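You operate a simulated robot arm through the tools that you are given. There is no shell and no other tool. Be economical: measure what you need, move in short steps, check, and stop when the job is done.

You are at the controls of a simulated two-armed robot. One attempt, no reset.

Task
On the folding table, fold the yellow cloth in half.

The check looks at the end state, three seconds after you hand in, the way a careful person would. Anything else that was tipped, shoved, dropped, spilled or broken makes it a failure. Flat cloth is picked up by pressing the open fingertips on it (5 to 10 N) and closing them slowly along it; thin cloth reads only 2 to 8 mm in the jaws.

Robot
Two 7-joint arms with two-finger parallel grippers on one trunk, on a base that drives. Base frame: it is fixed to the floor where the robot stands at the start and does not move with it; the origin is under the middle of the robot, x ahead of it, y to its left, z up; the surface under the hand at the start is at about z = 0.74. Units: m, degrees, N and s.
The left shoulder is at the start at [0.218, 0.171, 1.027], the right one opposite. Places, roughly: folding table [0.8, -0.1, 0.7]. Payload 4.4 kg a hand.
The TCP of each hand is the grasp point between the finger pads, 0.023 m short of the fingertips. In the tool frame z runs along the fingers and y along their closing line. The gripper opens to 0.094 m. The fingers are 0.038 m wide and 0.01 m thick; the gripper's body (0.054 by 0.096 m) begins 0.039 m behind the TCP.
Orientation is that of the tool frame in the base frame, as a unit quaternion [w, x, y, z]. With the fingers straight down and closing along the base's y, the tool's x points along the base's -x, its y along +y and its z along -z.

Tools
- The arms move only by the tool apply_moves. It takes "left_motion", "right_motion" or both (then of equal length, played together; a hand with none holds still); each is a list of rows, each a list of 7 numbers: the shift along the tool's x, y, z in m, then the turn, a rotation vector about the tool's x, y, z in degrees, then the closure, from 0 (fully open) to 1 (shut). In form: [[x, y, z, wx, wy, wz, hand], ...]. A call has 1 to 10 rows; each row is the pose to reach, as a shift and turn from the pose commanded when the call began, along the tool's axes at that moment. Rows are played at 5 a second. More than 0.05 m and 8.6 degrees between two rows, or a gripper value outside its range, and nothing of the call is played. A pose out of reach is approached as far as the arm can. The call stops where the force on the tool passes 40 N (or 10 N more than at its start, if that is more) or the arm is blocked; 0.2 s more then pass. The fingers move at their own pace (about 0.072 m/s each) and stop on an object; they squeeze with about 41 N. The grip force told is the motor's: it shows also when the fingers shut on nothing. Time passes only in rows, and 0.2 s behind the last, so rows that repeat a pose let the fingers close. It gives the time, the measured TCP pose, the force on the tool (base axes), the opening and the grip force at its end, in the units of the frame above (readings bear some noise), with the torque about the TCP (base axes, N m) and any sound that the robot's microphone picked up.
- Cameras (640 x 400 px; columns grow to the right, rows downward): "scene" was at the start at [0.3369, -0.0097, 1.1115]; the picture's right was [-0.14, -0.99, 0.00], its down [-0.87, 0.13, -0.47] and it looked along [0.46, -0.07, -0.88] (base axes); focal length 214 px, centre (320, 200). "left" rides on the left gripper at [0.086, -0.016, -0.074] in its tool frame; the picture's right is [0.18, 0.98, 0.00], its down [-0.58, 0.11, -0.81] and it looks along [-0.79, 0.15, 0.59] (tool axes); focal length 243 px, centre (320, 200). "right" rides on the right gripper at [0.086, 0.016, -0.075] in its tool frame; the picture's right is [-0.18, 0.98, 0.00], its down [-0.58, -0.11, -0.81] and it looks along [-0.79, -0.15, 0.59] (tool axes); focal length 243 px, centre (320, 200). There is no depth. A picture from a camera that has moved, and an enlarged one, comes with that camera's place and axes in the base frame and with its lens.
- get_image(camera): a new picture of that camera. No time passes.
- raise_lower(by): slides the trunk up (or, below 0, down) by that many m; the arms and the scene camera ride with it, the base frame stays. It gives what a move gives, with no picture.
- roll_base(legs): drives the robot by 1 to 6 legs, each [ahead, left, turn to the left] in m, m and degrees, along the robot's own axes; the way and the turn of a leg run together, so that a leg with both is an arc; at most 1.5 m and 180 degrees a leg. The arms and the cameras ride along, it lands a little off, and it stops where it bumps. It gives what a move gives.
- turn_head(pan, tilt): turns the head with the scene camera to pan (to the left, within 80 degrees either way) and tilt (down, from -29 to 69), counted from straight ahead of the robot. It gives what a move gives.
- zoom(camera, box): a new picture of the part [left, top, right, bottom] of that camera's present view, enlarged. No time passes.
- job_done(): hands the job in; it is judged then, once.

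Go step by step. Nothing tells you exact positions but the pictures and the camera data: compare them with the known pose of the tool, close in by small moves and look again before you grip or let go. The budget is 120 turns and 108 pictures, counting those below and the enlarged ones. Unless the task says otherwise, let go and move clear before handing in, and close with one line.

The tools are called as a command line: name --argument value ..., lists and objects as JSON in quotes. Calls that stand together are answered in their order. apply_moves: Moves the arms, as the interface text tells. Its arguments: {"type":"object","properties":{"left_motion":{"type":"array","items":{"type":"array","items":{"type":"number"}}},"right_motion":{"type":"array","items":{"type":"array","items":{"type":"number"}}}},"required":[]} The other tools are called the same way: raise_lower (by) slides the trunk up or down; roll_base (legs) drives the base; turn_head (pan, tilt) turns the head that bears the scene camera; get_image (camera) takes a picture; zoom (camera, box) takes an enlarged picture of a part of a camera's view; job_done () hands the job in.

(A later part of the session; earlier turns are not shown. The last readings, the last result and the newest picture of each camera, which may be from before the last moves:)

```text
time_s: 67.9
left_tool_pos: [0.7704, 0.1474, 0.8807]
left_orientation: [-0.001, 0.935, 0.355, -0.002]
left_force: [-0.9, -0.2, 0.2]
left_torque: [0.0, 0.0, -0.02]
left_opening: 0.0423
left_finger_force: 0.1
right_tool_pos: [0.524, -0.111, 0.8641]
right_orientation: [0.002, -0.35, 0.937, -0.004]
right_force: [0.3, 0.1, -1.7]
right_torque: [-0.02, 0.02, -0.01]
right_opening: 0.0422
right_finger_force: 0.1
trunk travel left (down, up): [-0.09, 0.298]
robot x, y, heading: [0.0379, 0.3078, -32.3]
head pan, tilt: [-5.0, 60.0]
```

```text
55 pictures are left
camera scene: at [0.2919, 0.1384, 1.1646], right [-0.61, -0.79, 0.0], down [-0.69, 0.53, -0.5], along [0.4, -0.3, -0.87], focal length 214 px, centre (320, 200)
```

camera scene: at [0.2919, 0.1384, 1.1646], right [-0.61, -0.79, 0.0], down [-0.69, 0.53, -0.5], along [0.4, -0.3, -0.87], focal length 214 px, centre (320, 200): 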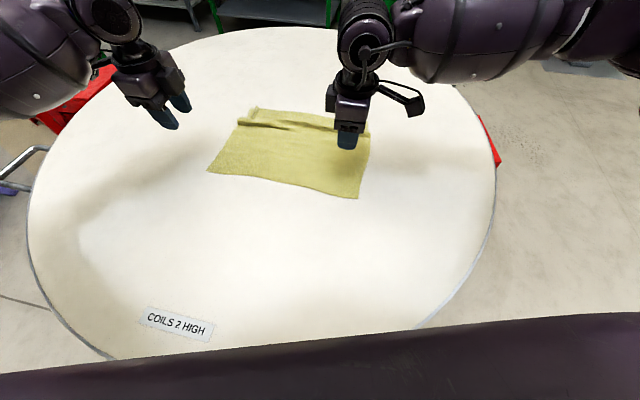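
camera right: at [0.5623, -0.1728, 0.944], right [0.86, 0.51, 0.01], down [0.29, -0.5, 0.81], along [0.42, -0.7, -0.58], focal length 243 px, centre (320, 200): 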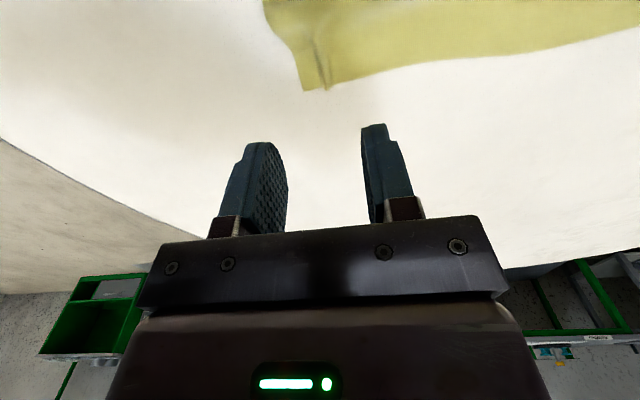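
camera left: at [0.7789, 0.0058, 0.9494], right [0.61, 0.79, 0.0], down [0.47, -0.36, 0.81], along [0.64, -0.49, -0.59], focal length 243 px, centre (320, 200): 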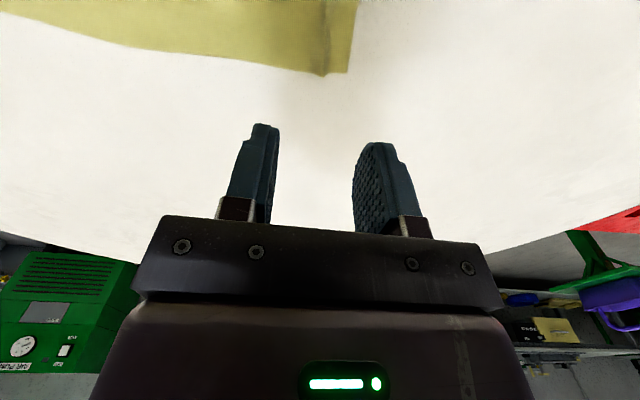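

Both hands are oriented with the closing line across the edge. I move to hover over the far corners with a 3 cm opening.

apply_moves --left_motion '[[-0.0155, 0.036, 0.014, 0, 0, 0, 0.68], [-0.031, 0.072, 0.028, 0, 0, 0, 0.68], [-0.0465, 0.108, 0.042, 0, 0, 0, 0.68], [-0.062, 0.144, 0.056, 0, 0, 0, 0.68], [-0.0775, 0.18, 0.07, 0, 0, 0, 0.68]]' --right_motion '[[0.004, -0.031, 0.01, 0, 0, 0, 0.68], [0.008, -0.063, 0.02, 0, 0, 0, 0.68], [0.012, -0.094, 0.03, 0, 0, 0, 0.68], [0.016, -0.126, 0.042, 0, 0, 0, 0.68], [0.02, -0.157, 0.054, 0, 0, 0, 0.68]]'

get_image --camera "left"

get_image --camera "right"

zoom --camera "scene" --box '[170, 70, 400, 210]'

```text
time_s: 69.1
left_tool_pos: [0.8346, -0.041, 0.8067]
left_orientation: [-0.001, 0.934, 0.356, -0.002]
left_force: [-0.6, -0.5, -0.4]
left_torque: [0.03, 0.0, -0.01]
left_opening: 0.0301
left_finger_force: 0.0
right_tool_pos: [0.5228, -0.1104, 0.8633]
right_orientation: [0.003, -0.349, 0.937, -0.005]
right_force: [0.0, 0.7, 0.0]
right_torque: [0.01, -0.03, 0.01]
right_opening: 0.0302
right_finger_force: 0.0
right hand out of reach, approached as far as the arm can: row 1, 2, 3, 4, 5
trunk travel left (down, up): [-0.09, 0.298]
robot x, y, heading: [0.0391, 0.31, -32.8]
head pan, tilt: [-5.0, 60.0]
```

```text
54 pictures are left
camera left: at [0.8886, 0.0284, 0.8819], right [0.79, -0.61, 0.0], down [-0.36, -0.47, 0.81], along [-0.49, -0.64, -0.59], focal length 243 px, centre (320, 200)
```

left: 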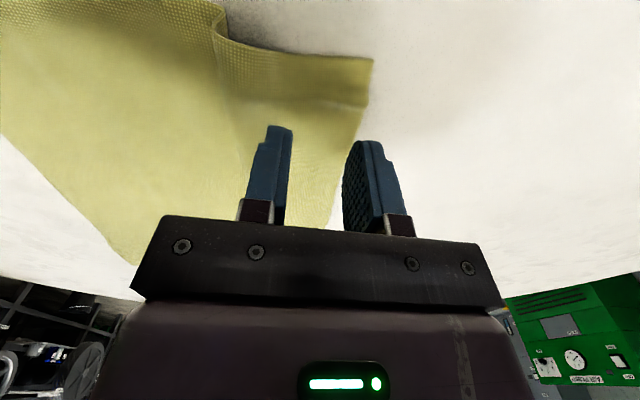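

```text
53 pictures are left
camera right: at [0.4462, -0.156, 0.9384], right [-0.51, 0.86, -0.01], down [0.5, 0.3, 0.81], along [0.7, 0.4, -0.59], focal length 243 px, centre (320, 200)
```

right: 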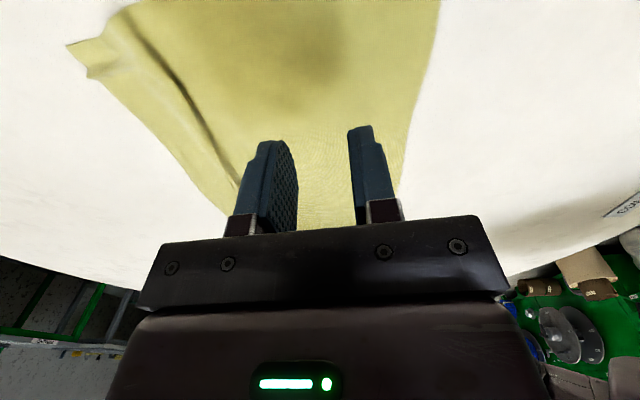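

```text
2.78 times, centred on (285, 140) of scene
camera zoom: at [0.2918, 0.1377, 1.1644], right [-0.61, -0.79, 0.0], down [-0.69, 0.53, -0.5], along [0.4, -0.3, -0.87], focal length 597 px, centre (417, 367)
```

zoom: 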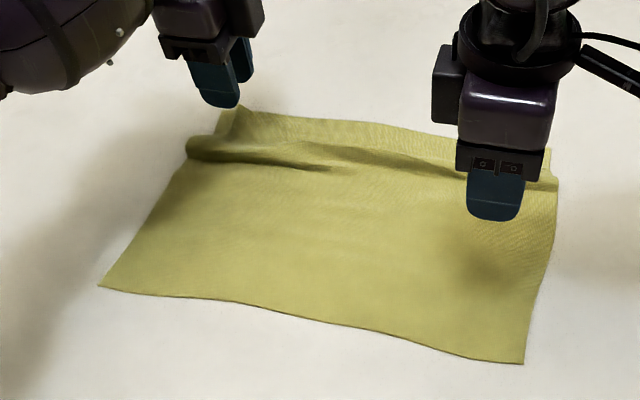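

The left hand is well placed (corner about 2.5 cm out and 3 cm along). The right wrist is at a limit, so I will back its yaw off by 25° while moving it to its corner.

apply_moves --right_motion '[[0, 0, 0, 0, 0, 8, 0.68], [0, 0, 0, 0, 0, 16, 0.68], [0.004, -0.031, 0.01, 0, 0, 25, 0.68], [0.008, -0.063, 0.02, 0, 0, 25, 0.68], [0.012, -0.094, 0.03, 0, 0, 25, 0.68], [0.016, -0.126, 0.042, 0, 0, 25, 0.68], [0.02, -0.157, 0.054, 0, 0, 25, 0.68]]'

```text
refused: row 3 steps farther than a row can; nothing moved
```

apply_moves --right_motion '[[0, 0, 0, 0, 0, 8, 0.68], [0, 0, 0, 0, 0, 16, 0.68], [0.004, -0.031, 0.01, 0, 0, 20, 0.68], [0.008, -0.063, 0.02, 0, 0, 25, 0.68], [0.012, -0.094, 0.03, 0, 0, 25, 0.68], [0.016, -0.126, 0.042, 0, 0, 25, 0.68], [0.02, -0.157, 0.054, 0, 0, 25, 0.68]]'

get_image --camera "right"

```text
time_s: 70.7
left_tool_pos: [0.8353, -0.0395, 0.8107]
left_orientation: [0.002, 0.934, 0.357, -0.001]
left_force: [-0.6, 0.9, -0.3]
left_torque: [0.01, -0.03, 0.02]
left_opening: 0.0301
left_finger_force: 0.0
right_tool_pos: [0.6124, -0.2321, 0.8131]
right_orientation: [0.005, -0.139, 0.99, -0.005]
right_force: [-0.5, 0.1, 0.0]
right_torque: [0.02, -0.02, 0.0]
right_opening: 0.03
right_finger_force: 0.0
right hand out of reach, approached as far as the arm can: row 7
trunk travel left (down, up): [-0.09, 0.298]
robot x, y, heading: [0.0409, 0.3082, -32.5]
head pan, tilt: [-5.0, 60.0]
```

```text
51 pictures are left
camera right: at [0.5221, -0.2399, 0.8877], right [-0.09, 1.0, -0.01], down [0.58, 0.06, 0.81], along [0.81, 0.07, -0.58], focal length 243 px, centre (320, 200)
```

right: 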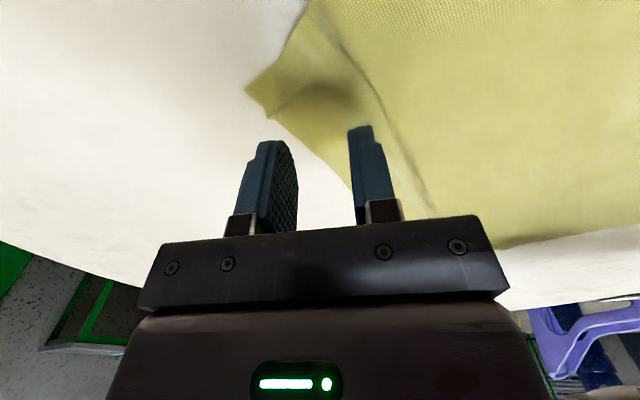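

apply_moves --right_motion '[[-0.001, -0.003, 0.005, 0, 0, 4, 0.68], [-0.002, -0.007, 0.01, 0, 0, 8, 0.68], [-0.0037, -0.0125, 0.02, 0, 0, 12, 0.68], [-0.0037, -0.0125, 0.033, 0, 0, 12, 0.68]]' --left_motion '[[0, 0, 0.008, 0, 0, 0, 0.68], [0, 0, 0.016, 0, 0, 0, 0.68], [0, 0, 0.024, 0, 0, 0, 0.68], [0, 0, 0.034, 0, 0, 0, 0.68]]'

get_image --camera "right"

get_image --camera "left"

```text
time_s: 71.7
left_tool_pos: [0.8328, -0.0404, 0.7747]
left_orientation: [-0.001, 0.935, 0.356, -0.001]
left_force: [-0.1, -0.1, -0.3]
left_torque: [0.01, -0.01, 0.05]
left_opening: 0.0305
left_finger_force: 0.1
right_tool_pos: [0.6198, -0.2459, 0.7764]
right_orientation: [0.004, -0.034, 0.999, -0.003]
right_force: [1.0, -0.1, -0.6]
right_torque: [-0.01, -0.03, 0.01]
right_opening: 0.0301
right_finger_force: 0.0
trunk travel left (down, up): [-0.09, 0.298]
robot x, y, heading: [0.0363, 0.3093, -32.6]
head pan, tilt: [-5.0, 60.0]
```

```text
50 pictures are left
camera right: at [0.5315, -0.2352, 0.8507], right [0.12, 0.99, -0.01], down [0.58, -0.06, 0.81], along [0.81, -0.1, -0.58], focal length 243 px, centre (320, 200)
```

right: 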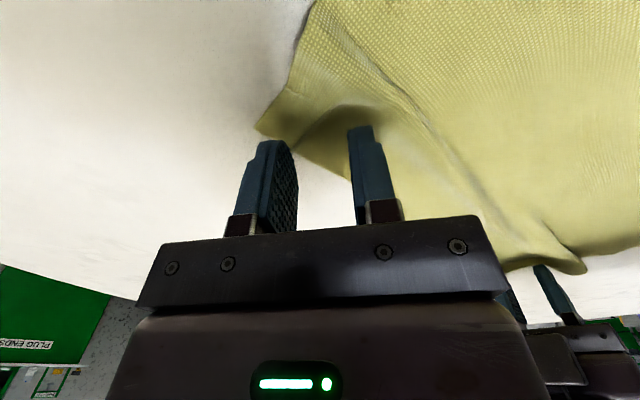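

```text
49 pictures are left
camera left: at [0.8871, 0.0292, 0.8496], right [0.79, -0.61, 0.0], down [-0.36, -0.47, 0.81], along [-0.49, -0.64, -0.59], focal length 243 px, centre (320, 200)
```

left: 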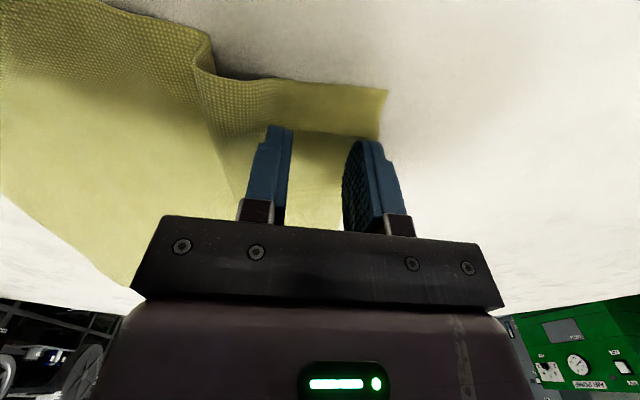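

Both are close to the cloth. I shift the right hand 5 mm inward, then press down.

apply_moves --left_motion '[[0, 0, 0.003, 0, 0, 0, 0.68], [0, 0, 0.006, 0, 0, 0, 0.68], [0, 0, 0.009, 0, 0, 0, 0.68], [0, 0, 0.0105, 0, 0, 0, 0.68], [0, 0, 0.0105, 0, 0, 0, 0.68]]' --right_motion '[[0.001, 0.005, 0.003, 0, 0, 0, 0.68], [0.001, 0.005, 0.006, 0, 0, 0, 0.68], [0.001, 0.005, 0.009, 0, 0, 0, 0.68], [0.001, 0.005, 0.011, 0, 0, 0, 0.68], [0.001, 0.005, 0.011, 0, 0, 0, 0.68]]'

```text
time_s: 72.9
left_tool_pos: [0.8326, -0.0387, 0.7653]
left_orientation: [-0.001, 0.934, 0.356, -0.001]
left_force: [0.1, -0.5, 0.5]
left_torque: [-0.01, 0.0, 0.02]
left_opening: 0.03
left_finger_force: 0.2
right_tool_pos: [0.6178, -0.2394, 0.7673]
right_orientation: [0.005, -0.035, 0.999, -0.003]
right_force: [0.2, 0.7, 0.4]
right_torque: [-0.02, 0.04, 0.01]
right_opening: 0.0299
right_finger_force: 0.1
trunk travel left (down, up): [-0.09, 0.298]
robot x, y, heading: [0.0362, 0.31, -32.7]
head pan, tilt: [-5.0, 60.0]
```

apply_moves --left_motion '[[0, 0, 0.001, 0, 0, 0, 0.68], [0, 0, 0.002, 0, 0, 0, 0.68], [0, 0, 0.002, 0, 0, 0, 0.68]]' --right_motion '[[0, 0, 0.001, 0, 0, 0, 0.68], [0, 0, 0.0025, 0, 0, 0, 0.68], [0, 0, 0.0025, 0, 0, 0, 0.68]]'

```text
time_s: 73.7
left_tool_pos: [0.8329, -0.039, 0.7646]
left_orientation: [0.0, 0.934, 0.356, -0.002]
left_force: [0.6, -0.9, 5.0]
left_torque: [-0.03, -0.1, -0.01]
left_opening: 0.0301
left_finger_force: 0.4
right_tool_pos: [0.6183, -0.2393, 0.7663]
right_orientation: [0.005, -0.035, 0.999, -0.005]
right_force: [0.1, 0.5, -0.1]
right_torque: [0.0, 0.02, -0.01]
right_opening: 0.0302
right_finger_force: 0.1
trunk travel left (down, up): [-0.09, 0.298]
robot x, y, heading: [0.0406, 0.3034, -32.5]
head pan, tilt: [-5.0, 60.0]
```

apply_moves --left_motion '[[0, 0, 0.0002, 0, 0, 0, 0.68], [0, 0, 0.0003, 0, 0, 0, 0.68], [0, 0, 0.0003, 0, 0, 0, 0.68]]' --right_motion '[[0, 0, 0.001, 0, 0, 0, 0.68], [0, 0, 0.002, 0, 0, 0, 0.68], [0, 0, 0.002, 0, 0, 0, 0.68]]'

```text
time_s: 74.5
left_tool_pos: [0.8317, -0.0385, 0.764]
left_orientation: [0.0, 0.934, 0.357, 0.0]
left_force: [0.7, -0.8, 9.2]
left_torque: [-0.07, -0.12, -0.03]
left_opening: 0.03
left_finger_force: 0.0
right_tool_pos: [0.6185, -0.2406, 0.7645]
right_orientation: [0.006, -0.034, 0.999, -0.004]
right_force: [1.0, -0.2, 2.9]
right_torque: [-0.03, 0.0, 0.0]
right_opening: 0.0298
right_finger_force: 0.0
trunk travel left (down, up): [-0.09, 0.298]
robot x, y, heading: [0.041, 0.3086, -32.7]
head pan, tilt: [-5.0, 60.0]
```

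Left presses at 9 N and right at 3 N. I add a little on the right and close slowly.

apply_moves --left_motion '[[0, 0, 0, 0, 0, 0, 0.68], [0, 0, 0, 0, 0, 0, 0.72], [0, 0, 0, 0, 0, 0, 0.76], [0, 0, 0, 0, 0, 0, 0.8], [0, 0, 0, 0, 0, 0, 0.84], [0, 0, 0, 0, 0, 0, 0.88], [0, 0, 0, 0, 0, 0, 0.92], [0, 0, 0, 0, 0, 0, 0.96], [0, 0, 0, 0, 0, 0, 1], [0, 0, 0, 0, 0, 0, 1]]' --right_motion '[[0, 0, 0.001, 0, 0, 0, 0.68], [0, 0, 0.001, 0, 0, 0, 0.72], [0, 0, 0.001, 0, 0, 0, 0.76], [0, 0, 0.001, 0, 0, 0, 0.8], [0, 0, 0.001, 0, 0, 0, 0.84], [0, 0, 0.001, 0, 0, 0, 0.88], [0, 0, 0.001, 0, 0, 0, 0.92], [0, 0, 0.001, 0, 0, 0, 0.96], [0, 0, 0.001, 0, 0, 0, 1], [0, 0, 0.001, 0, 0, 0, 1]]'

get_image --camera "right"

get_image --camera "left"

```text
time_s: 76.7
left_tool_pos: [0.8317, -0.0379, 0.7655]
left_orientation: [0.001, 0.935, 0.356, 0.0]
left_force: [-0.3, -1.7, 8.8]
left_torque: [-0.03, -0.06, -0.02]
left_opening: 0.0022
left_finger_force: 41.1
right_tool_pos: [0.6183, -0.2391, 0.7649]
right_orientation: [0.005, -0.035, 0.999, -0.004]
right_force: [1.6, 0.0, 11.6]
right_torque: [-0.07, 0.07, -0.01]
right_opening: 0.0014
right_finger_force: 41.4
trunk travel left (down, up): [-0.09, 0.298]
robot x, y, heading: [0.0374, 0.309, -32.7]
head pan, tilt: [-5.0, 60.0]
```

```text
48 pictures are left
camera right: at [0.5295, -0.2296, 0.838], right [0.12, 0.99, -0.01], down [0.58, -0.06, 0.81], along [0.81, -0.1, -0.58], focal length 243 px, centre (320, 200)
```

right: 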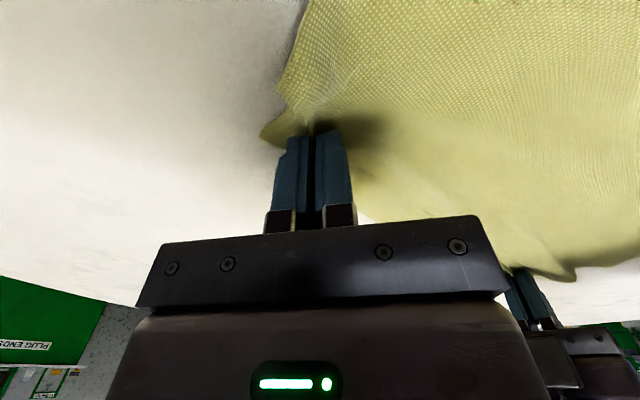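

```text
47 pictures are left
camera left: at [0.8861, 0.0314, 0.8398], right [0.79, -0.61, 0.0], down [-0.36, -0.47, 0.81], along [-0.49, -0.64, -0.59], focal length 243 px, centre (320, 200)
```

left: 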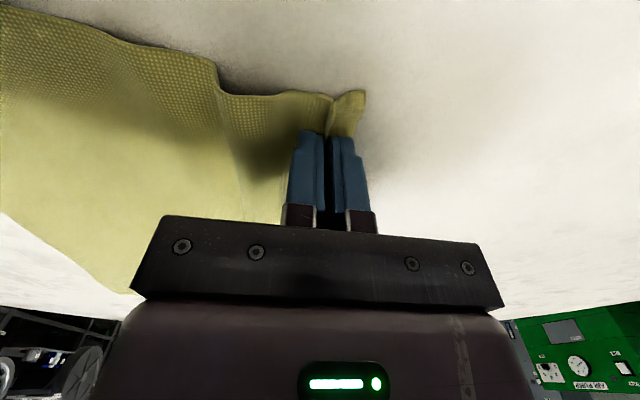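

Both appear to have a ridge of cloth. I lift 4 cm and check.

apply_moves --left_motion '[[0, 0, -0.01, 0, 0, 0, 1], [0, -0.003, -0.025, 0, 0, 0, 1], [0, -0.006, -0.04, 0, 0, 0, 1]]' --right_motion '[[0, 0, -0.01, 0, 0, 0, 1], [0.002, 0.002, -0.025, 0, 0, 0, 1], [0.004, 0.005, -0.04, 0, 0, 0, 1]]'

get_image --camera "scene"

get_image --camera "right"

```text
time_s: 77.5
left_tool_pos: [0.8275, -0.032, 0.8035]
left_orientation: [-0.001, 0.935, 0.355, -0.001]
left_force: [-1.3, -0.1, -0.4]
left_torque: [-0.02, 0.0, 0.0]
left_opening: 0.0025
left_finger_force: 41.0
right_tool_pos: [0.6128, -0.2359, 0.8019]
right_orientation: [0.003, -0.035, 0.999, -0.003]
right_force: [1.0, 0.8, -0.2]
right_torque: [0.0, -0.01, -0.05]
right_opening: 0.0017
right_finger_force: 41.5
trunk travel left (down, up): [-0.09, 0.298]
robot x, y, heading: [0.0355, 0.3087, -32.5]
head pan, tilt: [-5.0, 60.0]
```

```text
46 pictures are left
camera scene: at [0.2917, 0.1386, 1.1646], right [-0.61, -0.79, 0.0], down [-0.69, 0.53, -0.5], along [0.4, -0.3, -0.87], focal length 214 px, centre (320, 200)
```

scene: 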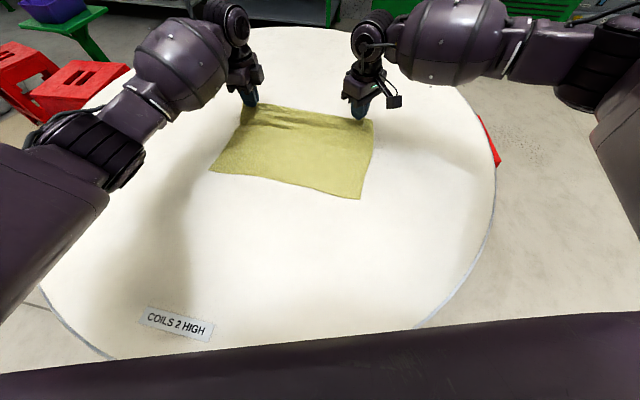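

```text
45 pictures are left
camera right: at [0.5245, -0.2249, 0.8757], right [0.12, 0.99, -0.01], down [0.58, -0.06, 0.81], along [0.81, -0.1, -0.58], focal length 243 px, centre (320, 200)
```

right: 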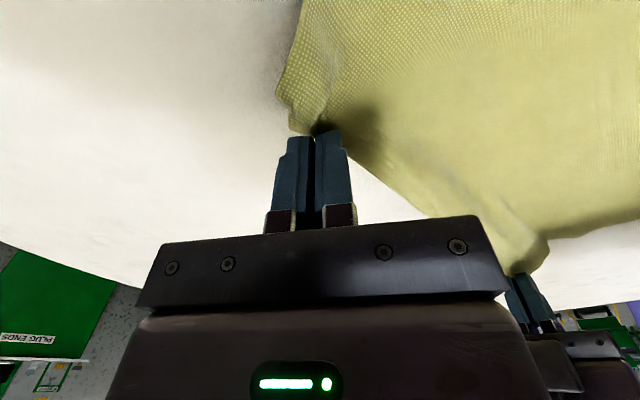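

Both hands hold the edge cleanly. I raise the trunk 5 cm, which also lifts the cloth, and then carry the edge over.

raise_lower --by 0.05

apply_moves --left_motion '[[0, -0.02, -0.003, 0, 0, 0, 1], [0.001, -0.04, -0.006, 0, 0, 0, 1], [0.002, -0.06, -0.006, 0, 0, 0, 1], [0.003, -0.08, -0.006, 0, 0, 0, 1]]' --right_motion '[[0.012, 0.016, -0.003, 0, 0, 0, 1], [0.024, 0.032, -0.006, 0, 0, 0, 1], [0.036, 0.048, -0.006, 0, 0, 0, 1], [0.048, 0.064, -0.006, 0, 0, 0, 1]]'

get_image --camera "scene"

```text
time_s: 78.4
left_tool_pos: [0.8297, -0.0348, 0.8477]
left_orientation: [-0.003, 0.934, 0.356, -0.003]
left_force: [-0.7, -1.6, -1.1]
left_torque: [-0.01, 0.05, 0.0]
left_opening: 0.0023
left_finger_force: 40.9
right_tool_pos: [0.6151, -0.2351, 0.8469]
right_orientation: [0.003, -0.034, 0.999, -0.002]
right_force: [0.9, 0.3, -1.4]
right_torque: [0.06, 0.01, -0.03]
right_opening: 0.0017
right_finger_force: 41.1
trunk travel left (down, up): [-0.14, 0.248]
robot x, y, heading: [0.0401, 0.3082, -32.5]
head pan, tilt: [-5.0, 60.0]
```

```text
time_s: 79.4
left_tool_pos: [0.777, 0.0271, 0.8591]
left_orientation: [-0.001, 0.934, 0.356, -0.001]
left_force: [-0.5, -1.3, 0.3]
left_torque: [-0.02, 0.0, 0.0]
left_opening: 0.0027
left_finger_force: 40.7
right_tool_pos: [0.5622, -0.1749, 0.8568]
right_orientation: [0.004, -0.035, 0.999, -0.003]
right_force: [2.1, 2.1, 0.1]
right_torque: [0.01, -0.04, -0.02]
right_opening: 0.0016
right_finger_force: 40.7
trunk travel left (down, up): [-0.14, 0.248]
robot x, y, heading: [0.0374, 0.3087, -32.5]
head pan, tilt: [-5.0, 60.0]
```

```text
44 pictures are left
camera scene: at [0.2489, 0.1659, 1.2267], right [-0.61, -0.79, 0.0], down [-0.69, 0.53, -0.5], along [0.4, -0.3, -0.87], focal length 214 px, centre (320, 200)
```

scene: 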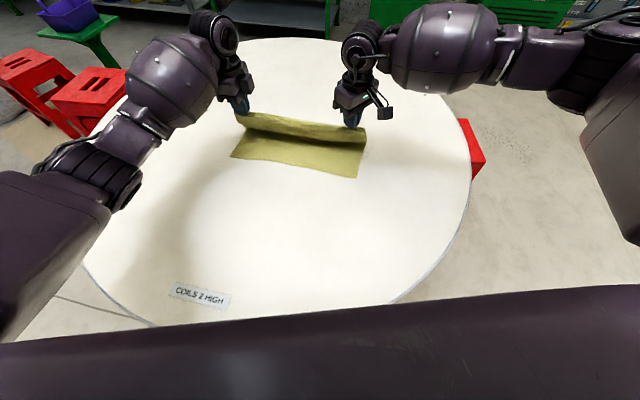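

apply_moves --left_motion '[[0.001, -0.0245, -0.004, -7, 0, 0, 1], [0.002, -0.047, -0.001, -14, 0, 0, 1], [0.003, -0.07, 0.0075, -21, 0, 0, 1], [0.004, -0.0895, 0.021, -28, 0, 0, 1]]' --right_motion '[[0.015, 0.0194, -0.004, 5.5, -4.3, 0, 1], [0.0287, 0.0372, -0.001, 11.1, -8.5, 0, 1], [0.0428, 0.0554, 0.0075, 16.6, -12.8, 0, 1], [0.0557, 0.0699, 0.021, 22.1, -17.1, 0, 1]]'

get_image --camera "scene"

```text
time_s: 80.4
left_tool_pos: [0.7204, 0.0975, 0.84]
left_orientation: [0.227, 0.906, 0.346, 0.086]
left_force: [-3.8, -1.8, 0.2]
left_torque: [-0.03, 0.11, -0.06]
left_opening: 0.0023
left_finger_force: 40.9
right_tool_pos: [0.5012, -0.1075, 0.8366]
right_orientation: [0.16, -0.033, 0.968, -0.19]
right_force: [3.1, 2.9, 0.3]
right_torque: [0.1, -0.1, 0.0]
right_opening: 0.0018
right_finger_force: 41.0
trunk travel left (down, up): [-0.14, 0.248]
robot x, y, heading: [0.0373, 0.3084, -32.3]
head pan, tilt: [-5.0, 60.0]
```

```text
43 pictures are left
camera scene: at [0.2493, 0.1658, 1.2265], right [-0.61, -0.79, 0.0], down [-0.69, 0.53, -0.5], along [0.4, -0.3, -0.87], focal length 214 px, centre (320, 200)
```

scene: 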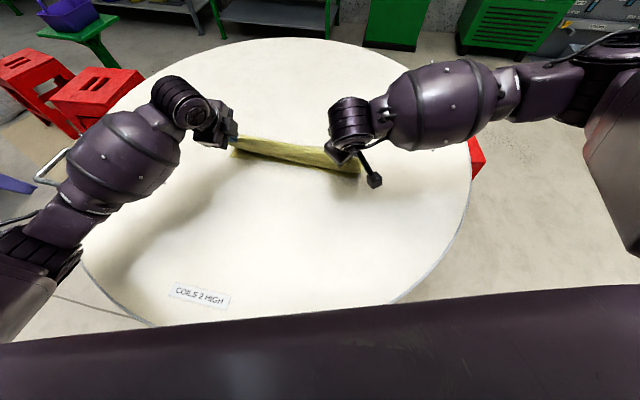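

The hands follow as commanded and the sheet is over. I zoom in before lowering.

zoom --camera "scene" --box '[180, 80, 400, 214]'

get_image --camera "left"

get_image --camera "right"

```text
2.91 times, centred on (290, 147) of scene
camera zoom: at [0.2493, 0.1658, 1.2265], right [-0.61, -0.79, 0.0], down [-0.69, 0.53, -0.5], along [0.4, -0.3, -0.87], focal length 624 px, centre (407, 354)
```

zoom: 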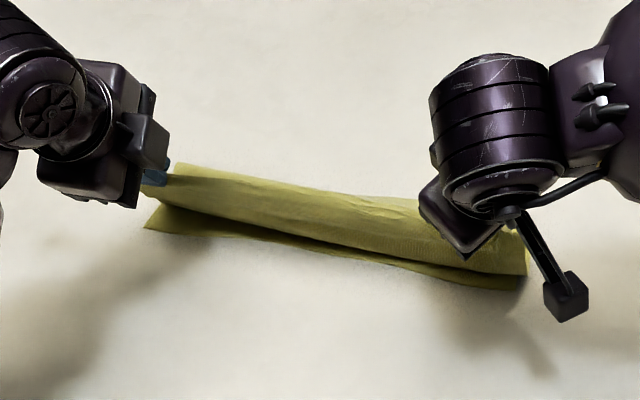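

```text
41 pictures are left
camera left: at [0.7527, 0.1918, 0.898], right [0.72, -0.52, 0.46], down [-0.62, -0.17, 0.76], along [-0.32, -0.83, -0.45], focal length 243 px, centre (320, 200)
```

left: 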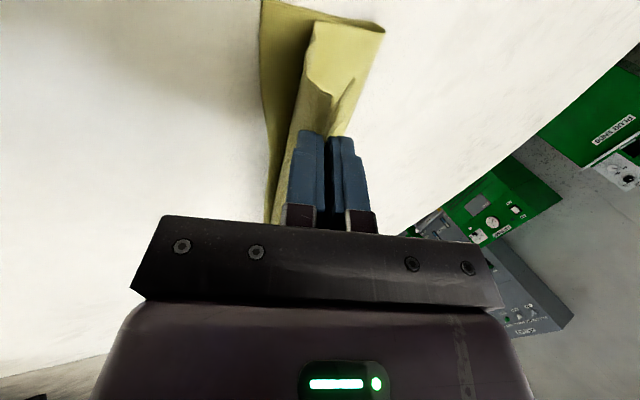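

```text
40 pictures are left
camera right: at [0.3946, -0.0773, 0.8699], right [0.17, 0.93, -0.32], down [0.29, 0.26, 0.92], along [0.94, -0.25, -0.23], focal length 243 px, centre (320, 200)
```

right: 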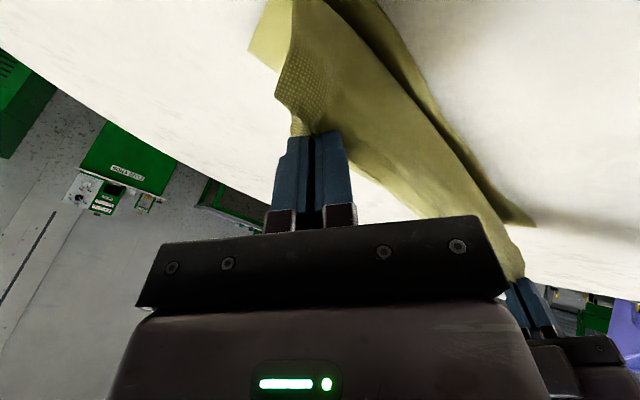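

The profile is clean with only a small bulge. The lower layer has slid about 5 cm away, so its near edge now sits at about (.754,.118)–(.464,-.142). I lower while easing back to match that edge.

apply_moves --left_motion '[[0.001, -0.0045, 0.0203, -7, 0, 0, 1], [0.002, -0.0089, 0.0422, -12, 0, 0, 1], [0.004, -0.012, 0.0609, -12, 0, 0, 1]]' --right_motion '[[0.0076, 0.0066, 0.0139, 5.5, -4.3, 0, 1], [0.013, 0.0084, 0.0359, 9.5, -7.4, 0, 1], [0.0175, 0.0091, 0.0545, 9.5, -7.4, 0, 1]]'

zoom --camera "scene" --box '[180, 80, 400, 214]'

get_image --camera "left"

get_image --camera "right"

```text
time_s: 81.2
left_tool_pos: [0.7351, 0.0862, 0.7773]
left_orientation: [0.321, 0.878, 0.334, 0.12]
left_force: [-11.2, -9.5, -0.3]
left_torque: [-0.12, 0.28, -0.21]
left_opening: 0.0024
left_finger_force: 40.7
right_tool_pos: [0.5034, -0.1216, 0.7804]
right_orientation: [0.224, -0.033, 0.937, -0.265]
right_force: [12.1, 9.0, -0.2]
right_torque: [0.31, -0.3, 0.12]
right_opening: 0.0016
right_finger_force: 40.9
trunk travel left (down, up): [-0.14, 0.248]
robot x, y, heading: [0.0372, 0.3083, -32.6]
head pan, tilt: [-5.0, 60.0]
```

```text
2.91 times, centred on (290, 147) of scene
camera zoom: at [0.2492, 0.1654, 1.2265], right [-0.61, -0.79, 0.0], down [-0.69, 0.53, -0.5], along [0.4, -0.3, -0.87], focal length 624 px, centre (407, 354)
```

zoom: 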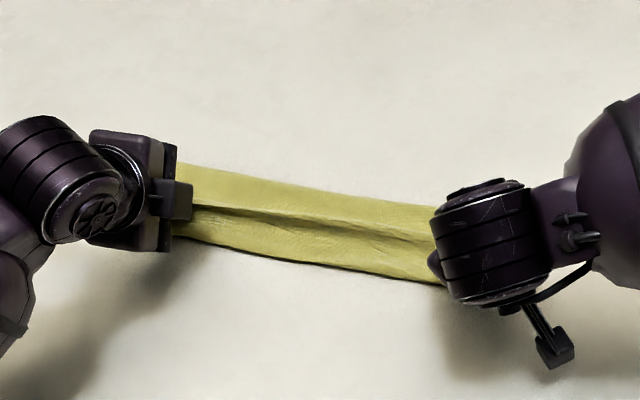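

```text
38 pictures are left
camera left: at [0.7597, 0.189, 0.8253], right [0.64, -0.44, 0.63], down [-0.72, -0.06, 0.69], along [-0.27, -0.9, -0.35], focal length 243 px, centre (320, 200)
```

left: 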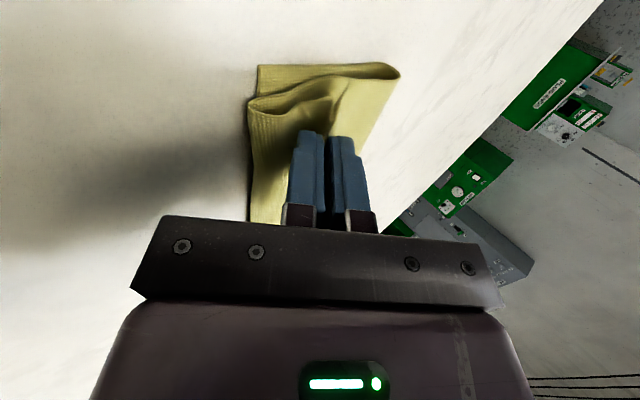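

```text
37 pictures are left
camera right: at [0.3931, -0.0883, 0.7935], right [0.22, 0.88, -0.43], down [0.16, 0.4, 0.9], along [0.96, -0.27, -0.05], focal length 243 px, centre (320, 200)
```

right: 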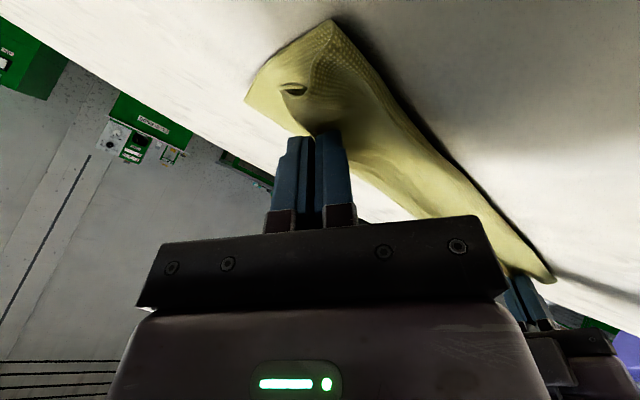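

The crease is forming too near and leaving slack, because the high arc pulled it in early. I will carry the edge back out flat without letting go, move the base 6 cm closer, and redo it as a low rolling fold.

apply_moves --left_motion '[[-0.001, 0.0173, 0.0027, 8, 0, 0, 1], [-0.002, 0.0346, 0.0055, 16, 0, 0, 1], [-0.003, 0.0518, 0.0082, 24, 0, 0, 1], [-0.004, 0.0691, 0.011, 32, 0, 0, 1], [-0.004, 0.0864, 0.0137, 40, 0, 0, 1]]' --right_motion '[[-0.0121, -0.0124, 0.0029, -6.3, 4.9, 0, 1], [-0.0242, -0.0248, 0.0059, -12.6, 9.8, 0, 1], [-0.0364, -0.0373, 0.0088, -19, 14.7, 0, 1], [-0.0485, -0.0497, 0.0118, -25.3, 19.6, 0, 1], [-0.0606, -0.0621, 0.0147, -31.6, 24.5, 0, 1]]'

roll_base --legs '[[0.06, 0, 0]]'

get_image --camera "scene"

```text
time_s: 82.4
left_tool_pos: [0.7838, 0.028, 0.8243]
left_orientation: [-0.001, 0.934, 0.357, -0.001]
left_force: [-1.8, -1.6, -0.2]
left_torque: [-0.05, 0.02, 0.0]
left_opening: 0.0022
left_finger_force: 41.3
right_tool_pos: [0.5579, -0.1718, 0.8243]
right_orientation: [0.004, -0.034, 0.999, -0.002]
right_force: [1.7, 2.5, 0.5]
right_torque: [0.01, -0.04, -0.01]
right_opening: 0.0016
right_finger_force: 40.8
trunk travel left (down, up): [-0.14, 0.248]
robot x, y, heading: [0.0384, 0.3132, -32.3]
head pan, tilt: [-5.0, 60.0]
```

```text
time_s: 83.4
left_tool_pos: [0.8328, -0.0051, 0.8239]
left_orientation: [-0.001, 0.935, 0.356, -0.001]
left_force: [-2.1, -1.1, 0.5]
left_torque: [-0.05, 0.01, 0.02]
left_opening: 0.0021
left_finger_force: 41.2
right_tool_pos: [0.6085, -0.2028, 0.8233]
right_orientation: [0.005, -0.035, 0.999, -0.003]
right_force: [2.0, 1.1, -0.3]
right_torque: [0.0, -0.02, -0.01]
right_opening: 0.0014
right_finger_force: 40.8
trunk travel left (down, up): [-0.14, 0.248]
robot x, y, heading: [0.089, 0.2779, -32.4]
head pan, tilt: [-5.0, 60.0]
```

```text
36 pictures are left
camera scene: at [0.2993, 0.1335, 1.2265], right [-0.61, -0.79, 0.0], down [-0.69, 0.53, -0.5], along [0.4, -0.3, -0.87], focal length 214 px, centre (320, 200)
```

scene: 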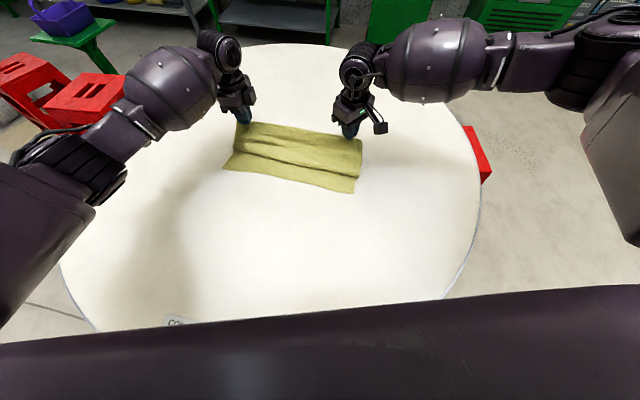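

Good. Now I carry the edge outward and lay it low to flatten the cloth, still gripping.

apply_moves --left_motion '[[0, 0.025, 0, 0, 0, 0, 1], [0, 0.05, 0.005, 0, 0, 0, 1], [0, 0.075, 0.015, 0, 0, 0, 1], [0, 0.095, 0.03, 0, 0, 0, 1], [0, 0.1, 0.042, 0, 0, 0, 1]]' --right_motion '[[-0.0153, -0.0198, 0, 0, 0, 0, 1], [-0.0306, -0.0396, 0.005, 0, 0, 0, 1], [-0.0458, -0.0594, 0.015, 0, 0, 0, 1], [-0.058, -0.0752, 0.03, 0, 0, 0, 1], [-0.0611, -0.0792, 0.042, 0, 0, 0, 1]]'

zoom --camera "scene" --box '[180, 80, 400, 214]'

get_image --camera "left"

```text
time_s: 84.6
left_tool_pos: [0.8948, -0.0731, 0.7838]
left_orientation: [0.002, 0.935, 0.355, -0.001]
left_force: [-1.7, -1.1, 0.2]
left_torque: [-0.1, 0.06, 0.03]
left_opening: 0.0025
left_finger_force: 40.9
left hand out of reach, approached as far as the arm can: row 5
right_tool_pos: [0.6734, -0.2744, 0.7899]
right_orientation: [0.005, -0.036, 0.999, -0.004]
right_force: [1.8, 1.6, -0.4]
right_torque: [-0.02, -0.05, -0.03]
right_opening: 0.0014
right_finger_force: 40.9
right hand out of reach, approached as far as the arm can: row 5
trunk travel left (down, up): [-0.14, 0.248]
robot x, y, heading: [0.0891, 0.2783, -32.3]
head pan, tilt: [-5.0, 60.0]
```

```text
2.91 times, centred on (290, 147) of scene
camera zoom: at [0.2996, 0.1357, 1.2268], right [-0.61, -0.79, 0.0], down [-0.69, 0.53, -0.5], along [0.4, -0.31, -0.87], focal length 624 px, centre (407, 354)
```

zoom: 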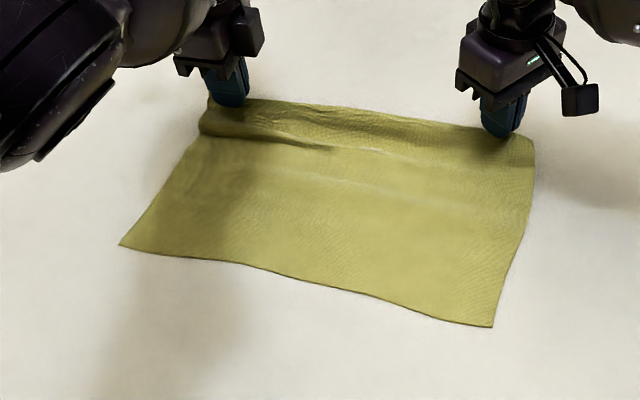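

```text
34 pictures are left
camera left: at [0.9497, -0.0036, 0.8585], right [0.79, -0.61, 0.0], down [-0.36, -0.46, 0.81], along [-0.49, -0.64, -0.59], focal length 243 px, centre (320, 200)
```

left: 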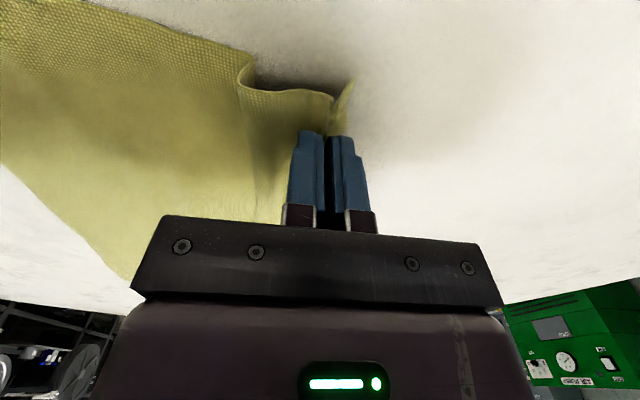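

The cloth is back out flat apart from a slight wave. Now I do the low rolling fold: tips about 5 cm up, fingers tilting outward, moving toward me so the crease trails behind.

apply_moves --left_motion '[[0.001, -0.0132, -0.0158, -8, 0, 0, 1], [0.003, -0.0363, -0.0251, -16, 0, 0, 1], [0.004, -0.0594, -0.029, -24, 0, 0, 1], [0.006, -0.0822, -0.0275, -32, 0, 0, 1], [0.007, -0.1048, -0.0256, -40, 0, 0, 1], [0.008, -0.1271, -0.0234, -48, 0, 0, 1]]' --right_motion '[[0.0085, 0.0126, -0.0163, 6.3, -4.9, 0, 1], [0.0236, 0.0339, -0.0256, 12.6, -9.8, 0, 1], [0.0388, 0.0552, -0.0295, 19, -14.6, 0, 1], [0.0552, 0.0764, -0.028, 25.3, -19.5, 0, 1], [0.07, 0.0973, -0.0261, 31.6, -24.4, 0, 1], [0.0847, 0.118, -0.0239, 37.9, -29.3, 0, 1]]'

zoom --camera "scene" --box '[180, 80, 400, 214]'

get_image --camera "left"

```text
time_s: 85.4
left_tool_pos: [0.9367, -0.109, 0.7805]
left_orientation: [0.178, 0.92, 0.345, 0.056]
left_force: [-23.5, -6.8, 4.3]
left_torque: [-0.22, 0.53, -0.32]
left_opening: 0.0021
left_finger_force: 41.3
left hand out of reach, approached as far as the arm can: row 1, 2, 3
right_tool_pos: [0.641, -0.2243, 0.8201]
right_orientation: [0.135, -0.038, 0.98, -0.143]
right_force: [23.4, 8.0, -2.3]
right_torque: [0.26, -0.6, 0.13]
right_opening: 0.0013
right_finger_force: 40.7
trunk travel left (down, up): [-0.14, 0.248]
robot x, y, heading: [0.092, 0.2758, -32.6]
head pan, tilt: [-5.0, 60.0]
stopped in row 3 (left hand): the force on the tool passed its limit at 46 N (the readings are from after the stop); the commanded pose is now the measured one
```

```text
2.91 times, centred on (290, 147) of scene
camera zoom: at [0.299, 0.1336, 1.2265], right [-0.61, -0.79, 0.0], down [-0.69, 0.53, -0.5], along [0.4, -0.3, -0.87], focal length 624 px, centre (407, 354)
```

zoom: 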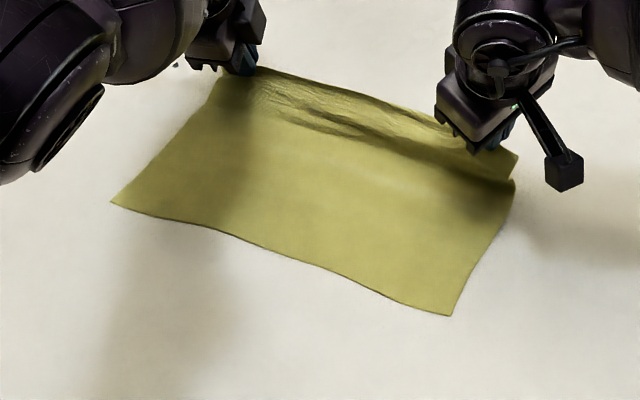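

```text
32 pictures are left
camera left: at [0.9752, -0.0202, 0.8426], right [0.74, -0.57, 0.36], down [-0.56, -0.22, 0.8], along [-0.37, -0.79, -0.48], focal length 243 px, centre (320, 200)
```

left: 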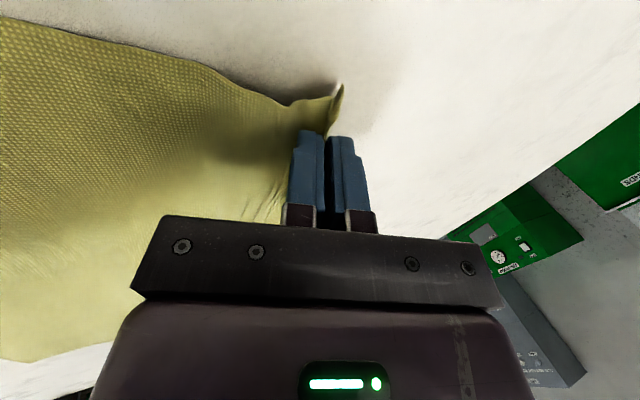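

The left arm went straight again, and the cloth has been dragged and turned toward the table centre. I will release here, free the left arm, pull the cloth closer and square it up, and then use the base for long motions.

apply_moves --left_motion '[[0, 0, 0, 0, 0, 0, 0.9], [0, 0, 0, 0, 0, 0, 0.75], [0, 0, 0, 0, 0, 0, 0.6], [0, 0, -0.015, 0, 0, 0, 0.55], [0, 0, -0.04, 0, 0, 0, 0.55]]' --right_motion '[[-0.005, -0.006, 0.014, 0, 0, 0, 1], [-0.01, -0.012, 0.028, 0, 0, 0, 0.85], [-0.01, -0.012, 0.028, 0, 0, 0, 0.6], [-0.01, -0.012, 0.01, 0, 0, 0, 0.55], [-0.01, -0.012, -0.03, 0, 0, 0, 0.55]]'

apply_moves --left_motion '[[0, 0, -0.005, 8, 0, 0, 0.55], [0, -0.01, -0.01, 16, 0, 0, 0.55], [0, -0.02, -0.02, 24, 0, 0, 0.55], [0, -0.03, -0.03, 32, 0, 0, 0.55], [0, -0.04, -0.04, 40, 0, 0, 0.55], [0, -0.05, -0.05, 48, 0, 0, 0.55], [0, -0.06, -0.06, 56, 0, 0, 0.55], [0, -0.08, -0.06, 62, 0, 0, 0.55], [0, -0.1, -0.06, 64, 0, 0, 0.55], [0, -0.13, -0.06, 64, 0, 0, 0.55]]'

get_image --camera "scene"

```text
time_s: 86.6
left_tool_pos: [0.9485, -0.108, 0.8153]
left_orientation: [0.178, 0.919, 0.347, 0.06]
left_force: [-0.4, 0.7, 0.9]
left_torque: [0.03, 0.0, 0.04]
left_opening: 0.0423
left_finger_force: 0.0
left hand out of reach, approached as far as the arm can: row 4, 5
right_tool_pos: [0.6399, -0.2284, 0.8562]
right_orientation: [0.132, -0.038, 0.98, -0.147]
right_force: [-0.4, -0.2, 0.4]
right_torque: [0.01, 0.01, 0.03]
right_opening: 0.0421
right_finger_force: 0.2
trunk travel left (down, up): [-0.14, 0.248]
robot x, y, heading: [0.0875, 0.274, -32.6]
head pan, tilt: [-5.0, 60.0]
```

```text
time_s: 88.8
left_tool_pos: [0.8315, 0.0117, 0.8392]
left_orientation: [-0.337, 0.874, 0.324, -0.133]
left_force: [-0.4, -0.2, 0.6]
left_torque: [-0.03, -0.01, -0.02]
left_opening: 0.0421
left_finger_force: 0.0
left hand out of reach, approached as far as the arm can: row 1, 2, 3, 4, 5, 6, 7, 8, 9, 10
right_tool_pos: [0.6398, -0.2298, 0.8529]
right_orientation: [0.131, -0.036, 0.98, -0.146]
right_force: [0.9, 0.3, 0.8]
right_torque: [-0.03, 0.0, -0.01]
right_opening: 0.0426
right_finger_force: 0.1
trunk travel left (down, up): [-0.14, 0.248]
robot x, y, heading: [0.0842, 0.2782, -32.4]
head pan, tilt: [-5.0, 60.0]
```

```text
31 pictures are left
camera scene: at [0.2988, 0.1338, 1.2265], right [-0.61, -0.79, 0.0], down [-0.69, 0.53, -0.5], along [0.4, -0.3, -0.87], focal length 214 px, centre (320, 200)
```

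scene: 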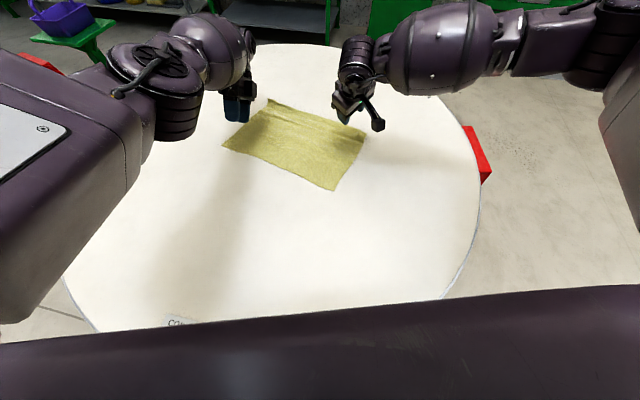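

The left arm is coming free. I bring it further inward and then untilt it.

apply_moves --left_motion '[[0.002, -0.035, 0.011, 0, 0, 0, 0.55], [0.005, -0.07, 0.023, 0, 0, 0, 0.55], [0.007, -0.105, 0.034, 0, 0, 0, 0.55], [0.01, -0.14, 0.046, 0, 0, 0, 0.55], [0.01, -0.14, 0.046, -8, 0, 0, 0.55], [0.01, -0.14, 0.046, -16, 0, 0, 0.55], [0.01, -0.14, 0.046, -24, 0, 0, 0.55], [0.01, -0.14, 0.046, -32, 0, 0, 0.55], [0.01, -0.14, 0.046, -40, 0, 0, 0.55]]'

zoom --camera "scene" --box '[180, 80, 400, 214]'

```text
time_s: 90.8
left_tool_pos: [0.7497, 0.1194, 0.8989]
left_orientation: [-0.017, 0.936, 0.352, -0.013]
left_force: [-0.5, -0.1, 0.7]
left_torque: [-0.01, 0.0, 0.01]
left_opening: 0.0423
left_finger_force: 0.1
right_tool_pos: [0.64, -0.2277, 0.8549]
right_orientation: [0.131, -0.036, 0.98, -0.146]
right_force: [0.4, -0.1, 0.5]
right_torque: [-0.02, 0.0, 0.02]
right_opening: 0.0426
right_finger_force: 0.0
trunk travel left (down, up): [-0.14, 0.248]
robot x, y, heading: [0.0876, 0.2741, -32.5]
head pan, tilt: [-5.0, 60.0]
```

```text
2.91 times, centred on (290, 147) of scene
camera zoom: at [0.2986, 0.1342, 1.2267], right [-0.61, -0.79, 0.0], down [-0.69, 0.53, -0.5], along [0.4, -0.3, -0.87], focal length 624 px, centre (407, 354)
```

zoom: 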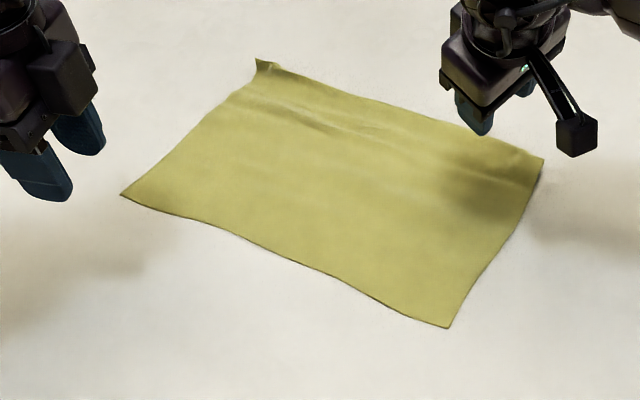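

The left arm is free again and the cloth is nearly flat: A(.967,-.146), B(.860,.086), C(.628,-.307), D(.520,-.084). I take the near edge at B and D to pull the cloth closer and square to me, hovering first.

apply_moves --left_motion '[[0.005, 0.023, 0.025, -0.5, 0, 0, 0.68], [0.01, 0.046, 0.05, -1, 0, 0, 0.68], [0.015, 0.07, 0.075, -1.5, 0, 0, 0.68], [0.02, 0.093, 0.1, -2, 0, 0, 0.68], [0.0244, 0.116, 0.124, -2.4, 0, 0, 0.68]]' --right_motion '[[0.016, 0.03, 0.002, -3.6, 2.8, 0, 0.68], [0.033, 0.061, 0.004, -7.1, 5.5, 0, 0.68], [0.049, 0.091, 0.006, -10.7, 8.3, 0, 0.68], [0.066, 0.122, 0.008, -14.2, 11, 0, 0.68], [0.082, 0.1524, 0.0106, -17.8, 13.8, 0, 0.68]]'

zoom --camera "scene" --box '[180, 80, 400, 214]'

```text
time_s: 92.0
left_tool_pos: [0.8408, 0.0507, 0.7691]
left_orientation: [0.001, 0.936, 0.351, -0.006]
left_force: [0.6, 0.6, -0.1]
left_torque: [0.01, -0.02, 0.03]
left_opening: 0.0299
left_finger_force: 0.1
right_tool_pos: [0.5586, -0.096, 0.7754]
right_orientation: [0.004, -0.039, 0.999, 0.005]
right_force: [-0.3, -0.7, -0.7]
right_torque: [-0.01, 0.03, 0.0]
right_opening: 0.0301
right_finger_force: 0.0
trunk travel left (down, up): [-0.14, 0.248]
robot x, y, heading: [0.088, 0.2771, -32.3]
head pan, tilt: [-5.0, 60.0]
```

```text
2.91 times, centred on (290, 147) of scene
camera zoom: at [0.2996, 0.1333, 1.2262], right [-0.61, -0.79, 0.0], down [-0.69, 0.53, -0.5], along [0.4, -0.3, -0.87], focal length 624 px, centre (407, 354)
```

zoom: 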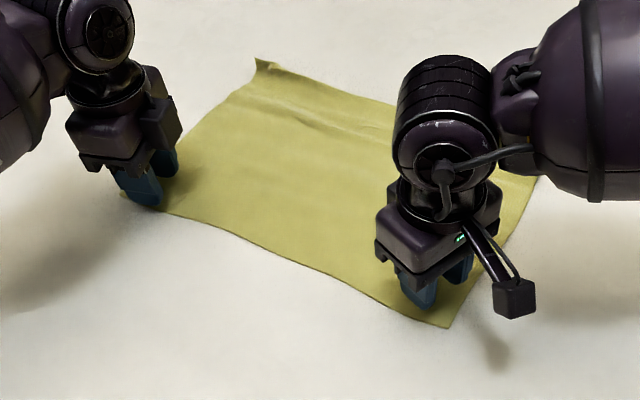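

Fingers are over the near edge. I shift both about 5 mm inward and press.

apply_moves --left_motion '[[0, 0.005, 0, 0, 0, 0, 0.68], [0, 0.005, 0.003, 0, 0, 0, 0.68], [0, 0.005, 0.005, 0, 0, 0, 0.68], [0, 0.005, 0.006, 0, 0, 0, 0.68]]' --right_motion '[[-0.001, -0.005, 0, 0, 0, 0, 0.68], [-0.001, -0.005, 0.006, 0, 0, 0, 0.68], [-0.001, -0.005, 0.01, 0, 0, 0, 0.68], [-0.001, -0.005, 0.0115, 0, 0, 0, 0.68]]'

```text
time_s: 93.0
left_tool_pos: [0.8429, 0.0472, 0.7635]
left_orientation: [0.001, 0.936, 0.352, -0.006]
left_force: [0.1, 1.4, 5.8]
left_torque: [0.12, -0.02, -0.01]
left_opening: 0.0301
left_finger_force: 0.1
right_tool_pos: [0.5595, -0.1001, 0.7671]
right_orientation: [0.005, -0.038, 0.999, 0.003]
right_force: [-0.1, 0.0, 0.1]
right_torque: [0.0, -0.01, 0.0]
right_opening: 0.0302
right_finger_force: 0.0
trunk travel left (down, up): [-0.14, 0.248]
robot x, y, heading: [0.0835, 0.2745, -32.6]
head pan, tilt: [-5.0, 60.0]
```

apply_moves --left_motion '[[0, 0, 0.0003, 0, 0, 0, 0.68], [0, 0, 0.0003, 0, 0, 0, 0.68], [0, 0, 0.0003, 0, 0, 0, 0.68]]' --right_motion '[[0, 0, 0.0015, 0, 0, 0, 0.68], [0, 0, 0.003, 0, 0, 0, 0.68], [0, 0, 0.0038, 0, 0, 0, 0.68]]'

```text
time_s: 93.8
left_tool_pos: [0.8425, 0.0462, 0.7646]
left_orientation: [0.003, 0.936, 0.351, -0.005]
left_force: [1.8, -0.4, 5.7]
left_torque: [0.08, -0.09, -0.02]
left_opening: 0.0302
left_finger_force: 0.1
right_tool_pos: [0.5599, -0.1006, 0.7649]
right_orientation: [0.007, -0.038, 0.999, 0.004]
right_force: [-0.8, 0.2, 7.7]
right_torque: [-0.12, 0.16, 0.0]
right_opening: 0.0302
right_finger_force: 0.1
trunk travel left (down, up): [-0.14, 0.248]
robot x, y, heading: [0.0885, 0.2758, -32.5]
head pan, tilt: [-5.0, 60.0]
```

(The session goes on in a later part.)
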